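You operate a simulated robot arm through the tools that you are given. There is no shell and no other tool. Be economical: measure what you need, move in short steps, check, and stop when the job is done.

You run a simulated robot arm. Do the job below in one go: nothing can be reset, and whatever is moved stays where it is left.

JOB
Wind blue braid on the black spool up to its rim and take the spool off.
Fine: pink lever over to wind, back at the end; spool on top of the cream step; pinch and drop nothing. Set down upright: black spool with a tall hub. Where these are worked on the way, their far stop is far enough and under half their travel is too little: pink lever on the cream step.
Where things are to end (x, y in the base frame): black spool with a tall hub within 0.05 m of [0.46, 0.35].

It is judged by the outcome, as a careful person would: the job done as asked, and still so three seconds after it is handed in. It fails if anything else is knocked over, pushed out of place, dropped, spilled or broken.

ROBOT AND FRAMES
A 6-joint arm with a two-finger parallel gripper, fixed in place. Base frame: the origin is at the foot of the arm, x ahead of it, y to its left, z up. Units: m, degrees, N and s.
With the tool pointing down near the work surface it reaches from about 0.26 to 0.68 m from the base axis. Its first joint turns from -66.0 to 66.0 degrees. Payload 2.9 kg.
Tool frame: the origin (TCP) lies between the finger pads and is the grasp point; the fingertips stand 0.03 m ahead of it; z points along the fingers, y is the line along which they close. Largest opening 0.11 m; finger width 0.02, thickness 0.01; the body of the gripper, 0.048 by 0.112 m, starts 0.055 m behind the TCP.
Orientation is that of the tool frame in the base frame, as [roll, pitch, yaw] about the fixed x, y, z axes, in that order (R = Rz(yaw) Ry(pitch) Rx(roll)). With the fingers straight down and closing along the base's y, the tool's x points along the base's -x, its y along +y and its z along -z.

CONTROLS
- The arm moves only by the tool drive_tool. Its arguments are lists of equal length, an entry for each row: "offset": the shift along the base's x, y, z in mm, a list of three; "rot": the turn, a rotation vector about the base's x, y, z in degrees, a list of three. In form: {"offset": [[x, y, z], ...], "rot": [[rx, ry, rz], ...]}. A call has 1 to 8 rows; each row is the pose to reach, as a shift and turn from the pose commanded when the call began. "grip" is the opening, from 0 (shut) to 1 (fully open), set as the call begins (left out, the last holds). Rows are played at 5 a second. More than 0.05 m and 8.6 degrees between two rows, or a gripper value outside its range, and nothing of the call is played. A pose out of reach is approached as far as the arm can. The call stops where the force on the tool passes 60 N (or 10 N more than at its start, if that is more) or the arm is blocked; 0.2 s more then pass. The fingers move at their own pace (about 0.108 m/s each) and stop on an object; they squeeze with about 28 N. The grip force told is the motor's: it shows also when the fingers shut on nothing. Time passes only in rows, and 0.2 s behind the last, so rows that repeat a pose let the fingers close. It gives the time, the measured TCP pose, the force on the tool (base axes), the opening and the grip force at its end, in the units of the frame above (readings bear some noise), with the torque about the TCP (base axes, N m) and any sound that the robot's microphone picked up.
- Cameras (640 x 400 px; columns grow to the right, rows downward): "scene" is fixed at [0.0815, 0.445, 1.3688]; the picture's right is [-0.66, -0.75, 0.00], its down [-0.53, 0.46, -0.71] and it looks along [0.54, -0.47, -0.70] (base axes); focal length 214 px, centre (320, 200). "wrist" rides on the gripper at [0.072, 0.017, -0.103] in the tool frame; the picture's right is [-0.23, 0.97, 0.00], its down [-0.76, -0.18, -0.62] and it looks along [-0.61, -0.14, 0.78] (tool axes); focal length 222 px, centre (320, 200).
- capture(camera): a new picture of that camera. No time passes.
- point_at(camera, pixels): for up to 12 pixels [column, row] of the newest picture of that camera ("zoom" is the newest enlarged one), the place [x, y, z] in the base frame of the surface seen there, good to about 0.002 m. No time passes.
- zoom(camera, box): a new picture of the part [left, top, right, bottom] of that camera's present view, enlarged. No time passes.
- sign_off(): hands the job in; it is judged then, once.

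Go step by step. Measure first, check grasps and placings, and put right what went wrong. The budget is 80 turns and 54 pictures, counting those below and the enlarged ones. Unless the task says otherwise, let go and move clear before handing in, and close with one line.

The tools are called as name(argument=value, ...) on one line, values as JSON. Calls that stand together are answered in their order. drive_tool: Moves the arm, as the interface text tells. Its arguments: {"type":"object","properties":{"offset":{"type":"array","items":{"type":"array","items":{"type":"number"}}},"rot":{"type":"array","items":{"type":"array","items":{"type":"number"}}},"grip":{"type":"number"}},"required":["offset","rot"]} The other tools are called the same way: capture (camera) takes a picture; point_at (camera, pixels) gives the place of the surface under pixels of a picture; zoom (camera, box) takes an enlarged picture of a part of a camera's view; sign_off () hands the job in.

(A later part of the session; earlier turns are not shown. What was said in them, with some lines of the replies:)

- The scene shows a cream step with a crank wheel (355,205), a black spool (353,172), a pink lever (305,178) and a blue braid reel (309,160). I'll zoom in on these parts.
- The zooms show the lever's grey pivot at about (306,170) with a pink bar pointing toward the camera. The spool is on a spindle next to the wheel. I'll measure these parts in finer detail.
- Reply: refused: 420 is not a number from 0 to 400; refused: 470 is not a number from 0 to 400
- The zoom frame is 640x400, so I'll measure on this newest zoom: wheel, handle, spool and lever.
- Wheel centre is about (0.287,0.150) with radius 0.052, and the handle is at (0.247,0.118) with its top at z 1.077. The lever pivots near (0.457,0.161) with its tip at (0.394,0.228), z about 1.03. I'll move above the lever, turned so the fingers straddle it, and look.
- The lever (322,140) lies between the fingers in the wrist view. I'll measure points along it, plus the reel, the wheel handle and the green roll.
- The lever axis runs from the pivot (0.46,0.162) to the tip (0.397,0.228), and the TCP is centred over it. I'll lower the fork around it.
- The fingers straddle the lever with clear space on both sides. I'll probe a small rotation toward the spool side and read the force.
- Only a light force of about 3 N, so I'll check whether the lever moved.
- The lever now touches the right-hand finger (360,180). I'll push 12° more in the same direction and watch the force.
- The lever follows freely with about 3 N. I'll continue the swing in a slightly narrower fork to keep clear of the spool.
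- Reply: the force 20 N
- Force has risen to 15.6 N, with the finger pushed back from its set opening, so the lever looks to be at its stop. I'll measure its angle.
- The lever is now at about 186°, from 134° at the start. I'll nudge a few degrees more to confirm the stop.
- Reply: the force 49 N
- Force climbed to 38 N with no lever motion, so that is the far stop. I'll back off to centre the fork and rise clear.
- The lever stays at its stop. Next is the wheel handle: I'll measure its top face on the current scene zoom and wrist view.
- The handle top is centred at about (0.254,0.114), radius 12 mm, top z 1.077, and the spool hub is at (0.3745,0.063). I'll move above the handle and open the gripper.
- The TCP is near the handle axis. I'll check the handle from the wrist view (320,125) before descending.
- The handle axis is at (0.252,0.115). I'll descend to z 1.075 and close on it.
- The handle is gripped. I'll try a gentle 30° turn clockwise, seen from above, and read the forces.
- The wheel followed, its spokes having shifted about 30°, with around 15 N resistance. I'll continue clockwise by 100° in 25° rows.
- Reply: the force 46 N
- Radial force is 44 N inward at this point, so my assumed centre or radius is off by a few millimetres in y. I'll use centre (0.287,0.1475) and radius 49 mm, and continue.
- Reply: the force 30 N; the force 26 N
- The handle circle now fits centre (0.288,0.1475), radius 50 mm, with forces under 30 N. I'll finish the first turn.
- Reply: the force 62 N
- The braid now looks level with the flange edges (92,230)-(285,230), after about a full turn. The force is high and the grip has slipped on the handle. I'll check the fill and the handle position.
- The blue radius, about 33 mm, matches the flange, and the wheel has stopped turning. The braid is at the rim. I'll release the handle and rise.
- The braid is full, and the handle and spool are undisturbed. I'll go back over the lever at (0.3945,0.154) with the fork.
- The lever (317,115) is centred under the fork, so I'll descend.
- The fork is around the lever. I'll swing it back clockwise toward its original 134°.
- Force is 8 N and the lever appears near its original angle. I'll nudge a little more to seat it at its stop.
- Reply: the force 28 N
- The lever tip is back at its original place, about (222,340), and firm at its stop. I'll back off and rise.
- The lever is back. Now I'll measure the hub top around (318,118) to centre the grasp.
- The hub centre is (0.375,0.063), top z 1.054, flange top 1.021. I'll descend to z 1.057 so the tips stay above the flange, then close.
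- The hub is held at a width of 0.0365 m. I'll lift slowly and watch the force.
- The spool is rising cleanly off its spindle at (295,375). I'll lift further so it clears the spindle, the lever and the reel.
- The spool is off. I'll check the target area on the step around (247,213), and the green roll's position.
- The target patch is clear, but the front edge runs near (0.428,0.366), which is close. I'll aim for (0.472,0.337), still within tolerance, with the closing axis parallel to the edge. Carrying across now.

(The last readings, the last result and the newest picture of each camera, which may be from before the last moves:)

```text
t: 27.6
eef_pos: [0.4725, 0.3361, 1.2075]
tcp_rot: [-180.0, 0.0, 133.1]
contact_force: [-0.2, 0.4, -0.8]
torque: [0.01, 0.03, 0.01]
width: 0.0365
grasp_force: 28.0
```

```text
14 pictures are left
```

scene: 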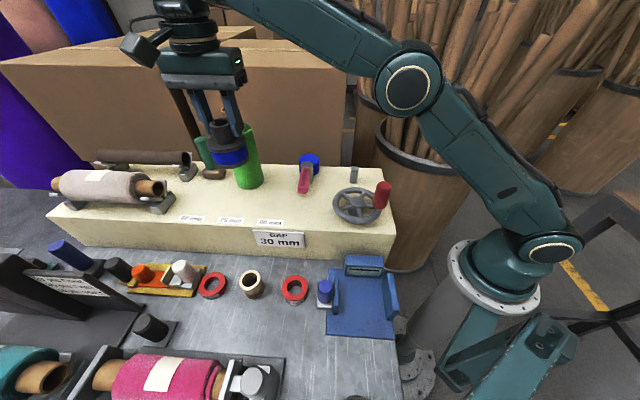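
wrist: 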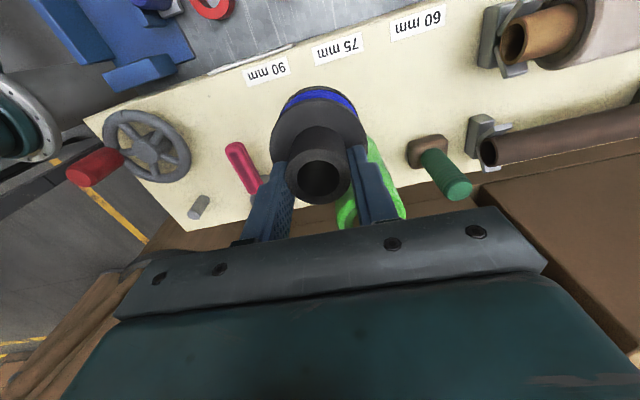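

The carry went cleanly, with the spool at (230,145). I'll lower to just above the step.

drive_tool(offset=[[0, 0, -40], [0, 0, -80], [0, 0, -115], [0, 0, -135]], rot=[[0, 0, 0], [0, 0, 0], [0, 0, 0], [0, 0, 0]])

zoom(camera="scene", box=[190, 150, 302, 230])

```text
t: 28.6
eef_pos: [0.4733, 0.3338, 1.0729]
tcp_rot: [179.9, -0.1, 133.0]
contact_force: [-0.2, 0.6, -1.3]
torque: [0.02, 0.02, 0.02]
width: 0.0366
grasp_force: 28.4
```

```text
5.00 times, centred on (246, 190) of scene
```

zoom: 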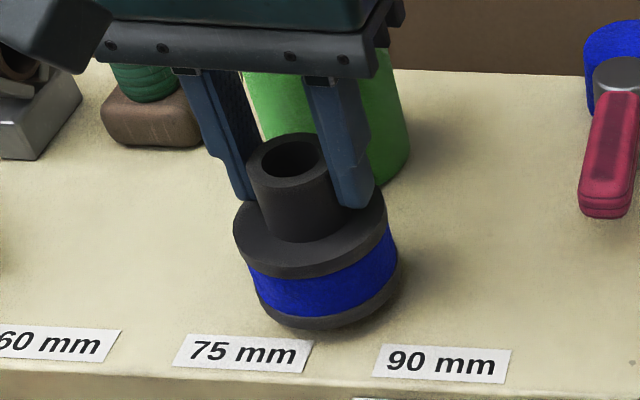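

It hangs about 12 mm above the step. I'll lower in small steps until I feel contact.

drive_tool(offset=[[0, 0, -5], [0, 0, -9], [0, 0, -11]], rot=[[0, 0, 0], [0, 0, 0], [0, 0, 0]])

drive_tool(offset=[[0, 0, -1], [0, 0, -2]], rot=[[0, 0, 0], [0, 0, 0]])

```text
t: 29.4
eef_pos: [0.4744, 0.335, 1.0623]
tcp_rot: [179.9, -0.1, 133.0]
contact_force: [0.5, 0.8, -0.4]
torque: [0.01, 0.0, -0.03]
width: 0.0367
grasp_force: 27.7
```

```text
t: 30.0
eef_pos: [0.4743, 0.3339, 1.0631]
tcp_rot: [179.9, -0.1, 133.0]
contact_force: [0.1, -0.3, -1.4]
torque: [-0.02, -0.01, -0.01]
width: 0.0363
grasp_force: 28.3
```

drive_tool(offset=[[0, 0, -1], [0, 0, -2]], rot=[[0, 0, 0], [0, 0, 0]])

zoom(camera="scene", box=[215, 180, 279, 220])

```text
t: 30.6
eef_pos: [0.4737, 0.3338, 1.0607]
tcp_rot: [179.9, 0.0, 133.0]
contact_force: [0.1, 0.0, -0.3]
torque: [0.0, 0.0, 0.02]
width: 0.0366
grasp_force: 27.9
```

```text
10.00 times, centred on (247, 200) of scene
```

zoom: 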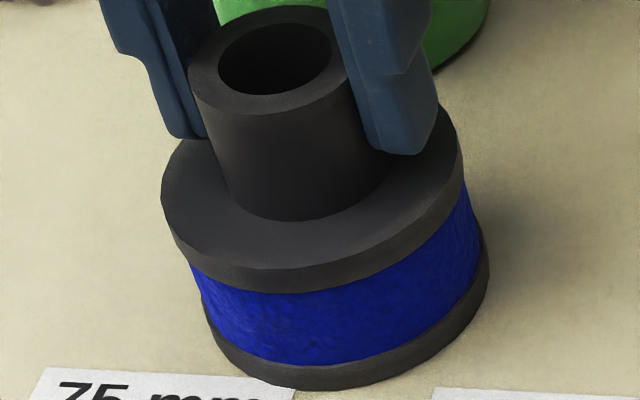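

The spool is within a millimetre or two of the step, with no contact force yet. I'll continue in 1 mm steps.

drive_tool(offset=[[0, 0, -0.7], [0, 0, -1.5]], rot=[[0, 0, 0], [0, 0, 0]])

point_at(camera="zoom", pixels=[[310, 245], [310, 375], [220, 95], [300, 105], [200, 390]])

```text
t: 31.2
eef_pos: [0.475, 0.3341, 1.0592]
tcp_rot: [179.9, 0.0, 133.1]
contact_force: [-1.2, -2.9, 6.7]
torque: [-0.3, 0.32, 0.05]
width: 0.0364
grasp_force: 28.0
```

```text
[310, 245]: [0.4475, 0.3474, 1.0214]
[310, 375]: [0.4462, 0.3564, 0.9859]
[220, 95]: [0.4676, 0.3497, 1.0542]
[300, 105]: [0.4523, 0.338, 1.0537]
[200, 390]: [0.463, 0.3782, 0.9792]
```

Contact is felt at 6.7 N and the spool is seated on the step. I'll open slowly, then rise clear.

drive_tool(offset=[[0, 0, 0], [0, 0, 0], [0, 0, 0]], rot=[[0, 0, 0], [0, 0, 0], [0, 0, 0]], grip=0.6)

drive_tool(offset=[[0, 0, 25], [0, 0, 65], [0, 0, 110], [0, 0, 155]], rot=[[0, 0, 0], [0, 0, 0], [0, 0, 0], [0, 0, 0]])

capture(camera="scene")

zoom(camera="scene", box=[190, 150, 318, 230])

point_at(camera="zoom", pixels=[[255, 190], [305, 190], [280, 180], [280, 215], [270, 250]])

```text
t: 32.0
eef_pos: [0.4741, 0.333, 1.0579]
tcp_rot: [180.0, 0.0, 133.0]
contact_force: [-1.2, -1.1, 0.2]
torque: [0.02, 0.0, -0.02]
width: 0.0661
grasp_force: 0.1
```

```text
t: 33.0
eef_pos: [0.4746, 0.3318, 1.2119]
tcp_rot: [-179.9, 0.0, 133.0]
contact_force: [-0.2, -0.1, 0.2]
torque: [0.0, 0.0, 0.02]
width: 0.066
grasp_force: 0.0
```

```text
11 pictures are left
```

scene: 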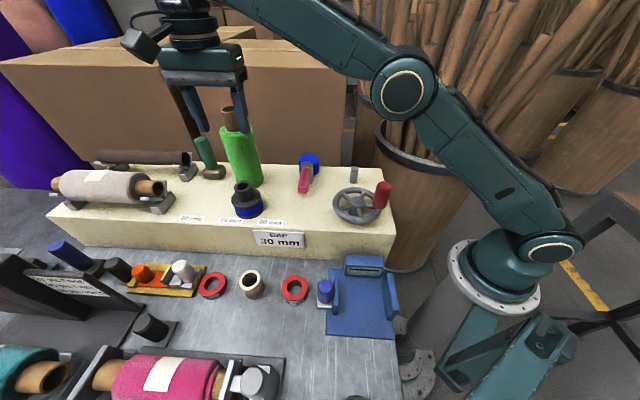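

```text
5.00 times, centred on (254, 190) of scene
```

zoom: 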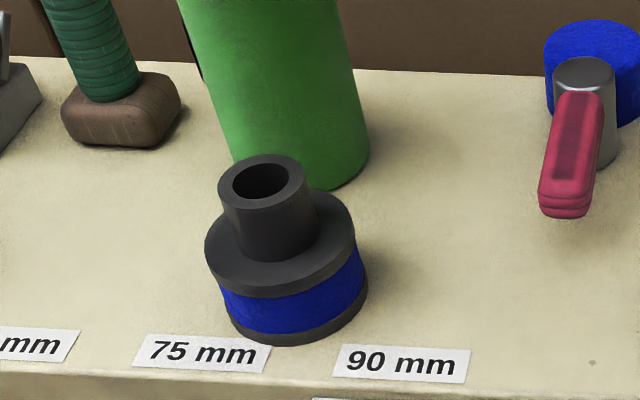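

```text
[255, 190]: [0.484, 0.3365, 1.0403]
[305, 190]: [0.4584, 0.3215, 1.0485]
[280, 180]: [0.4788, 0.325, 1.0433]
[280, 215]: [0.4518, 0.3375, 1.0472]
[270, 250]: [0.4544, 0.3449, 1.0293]
```

The spool stands upright on the cream step near (0.47,0.335), full of braid. The lever is back, the arm is clear and nothing else has moved, so I'm handing in.

sign_off()

```text
The job is handed in.
```

The job is handed in: the black spool is wound to its rim with blue braid and stands upright on the cream step at about (0.47, 0.335), within the 0.05 m limit, and the pink lever is back at its starting stop.
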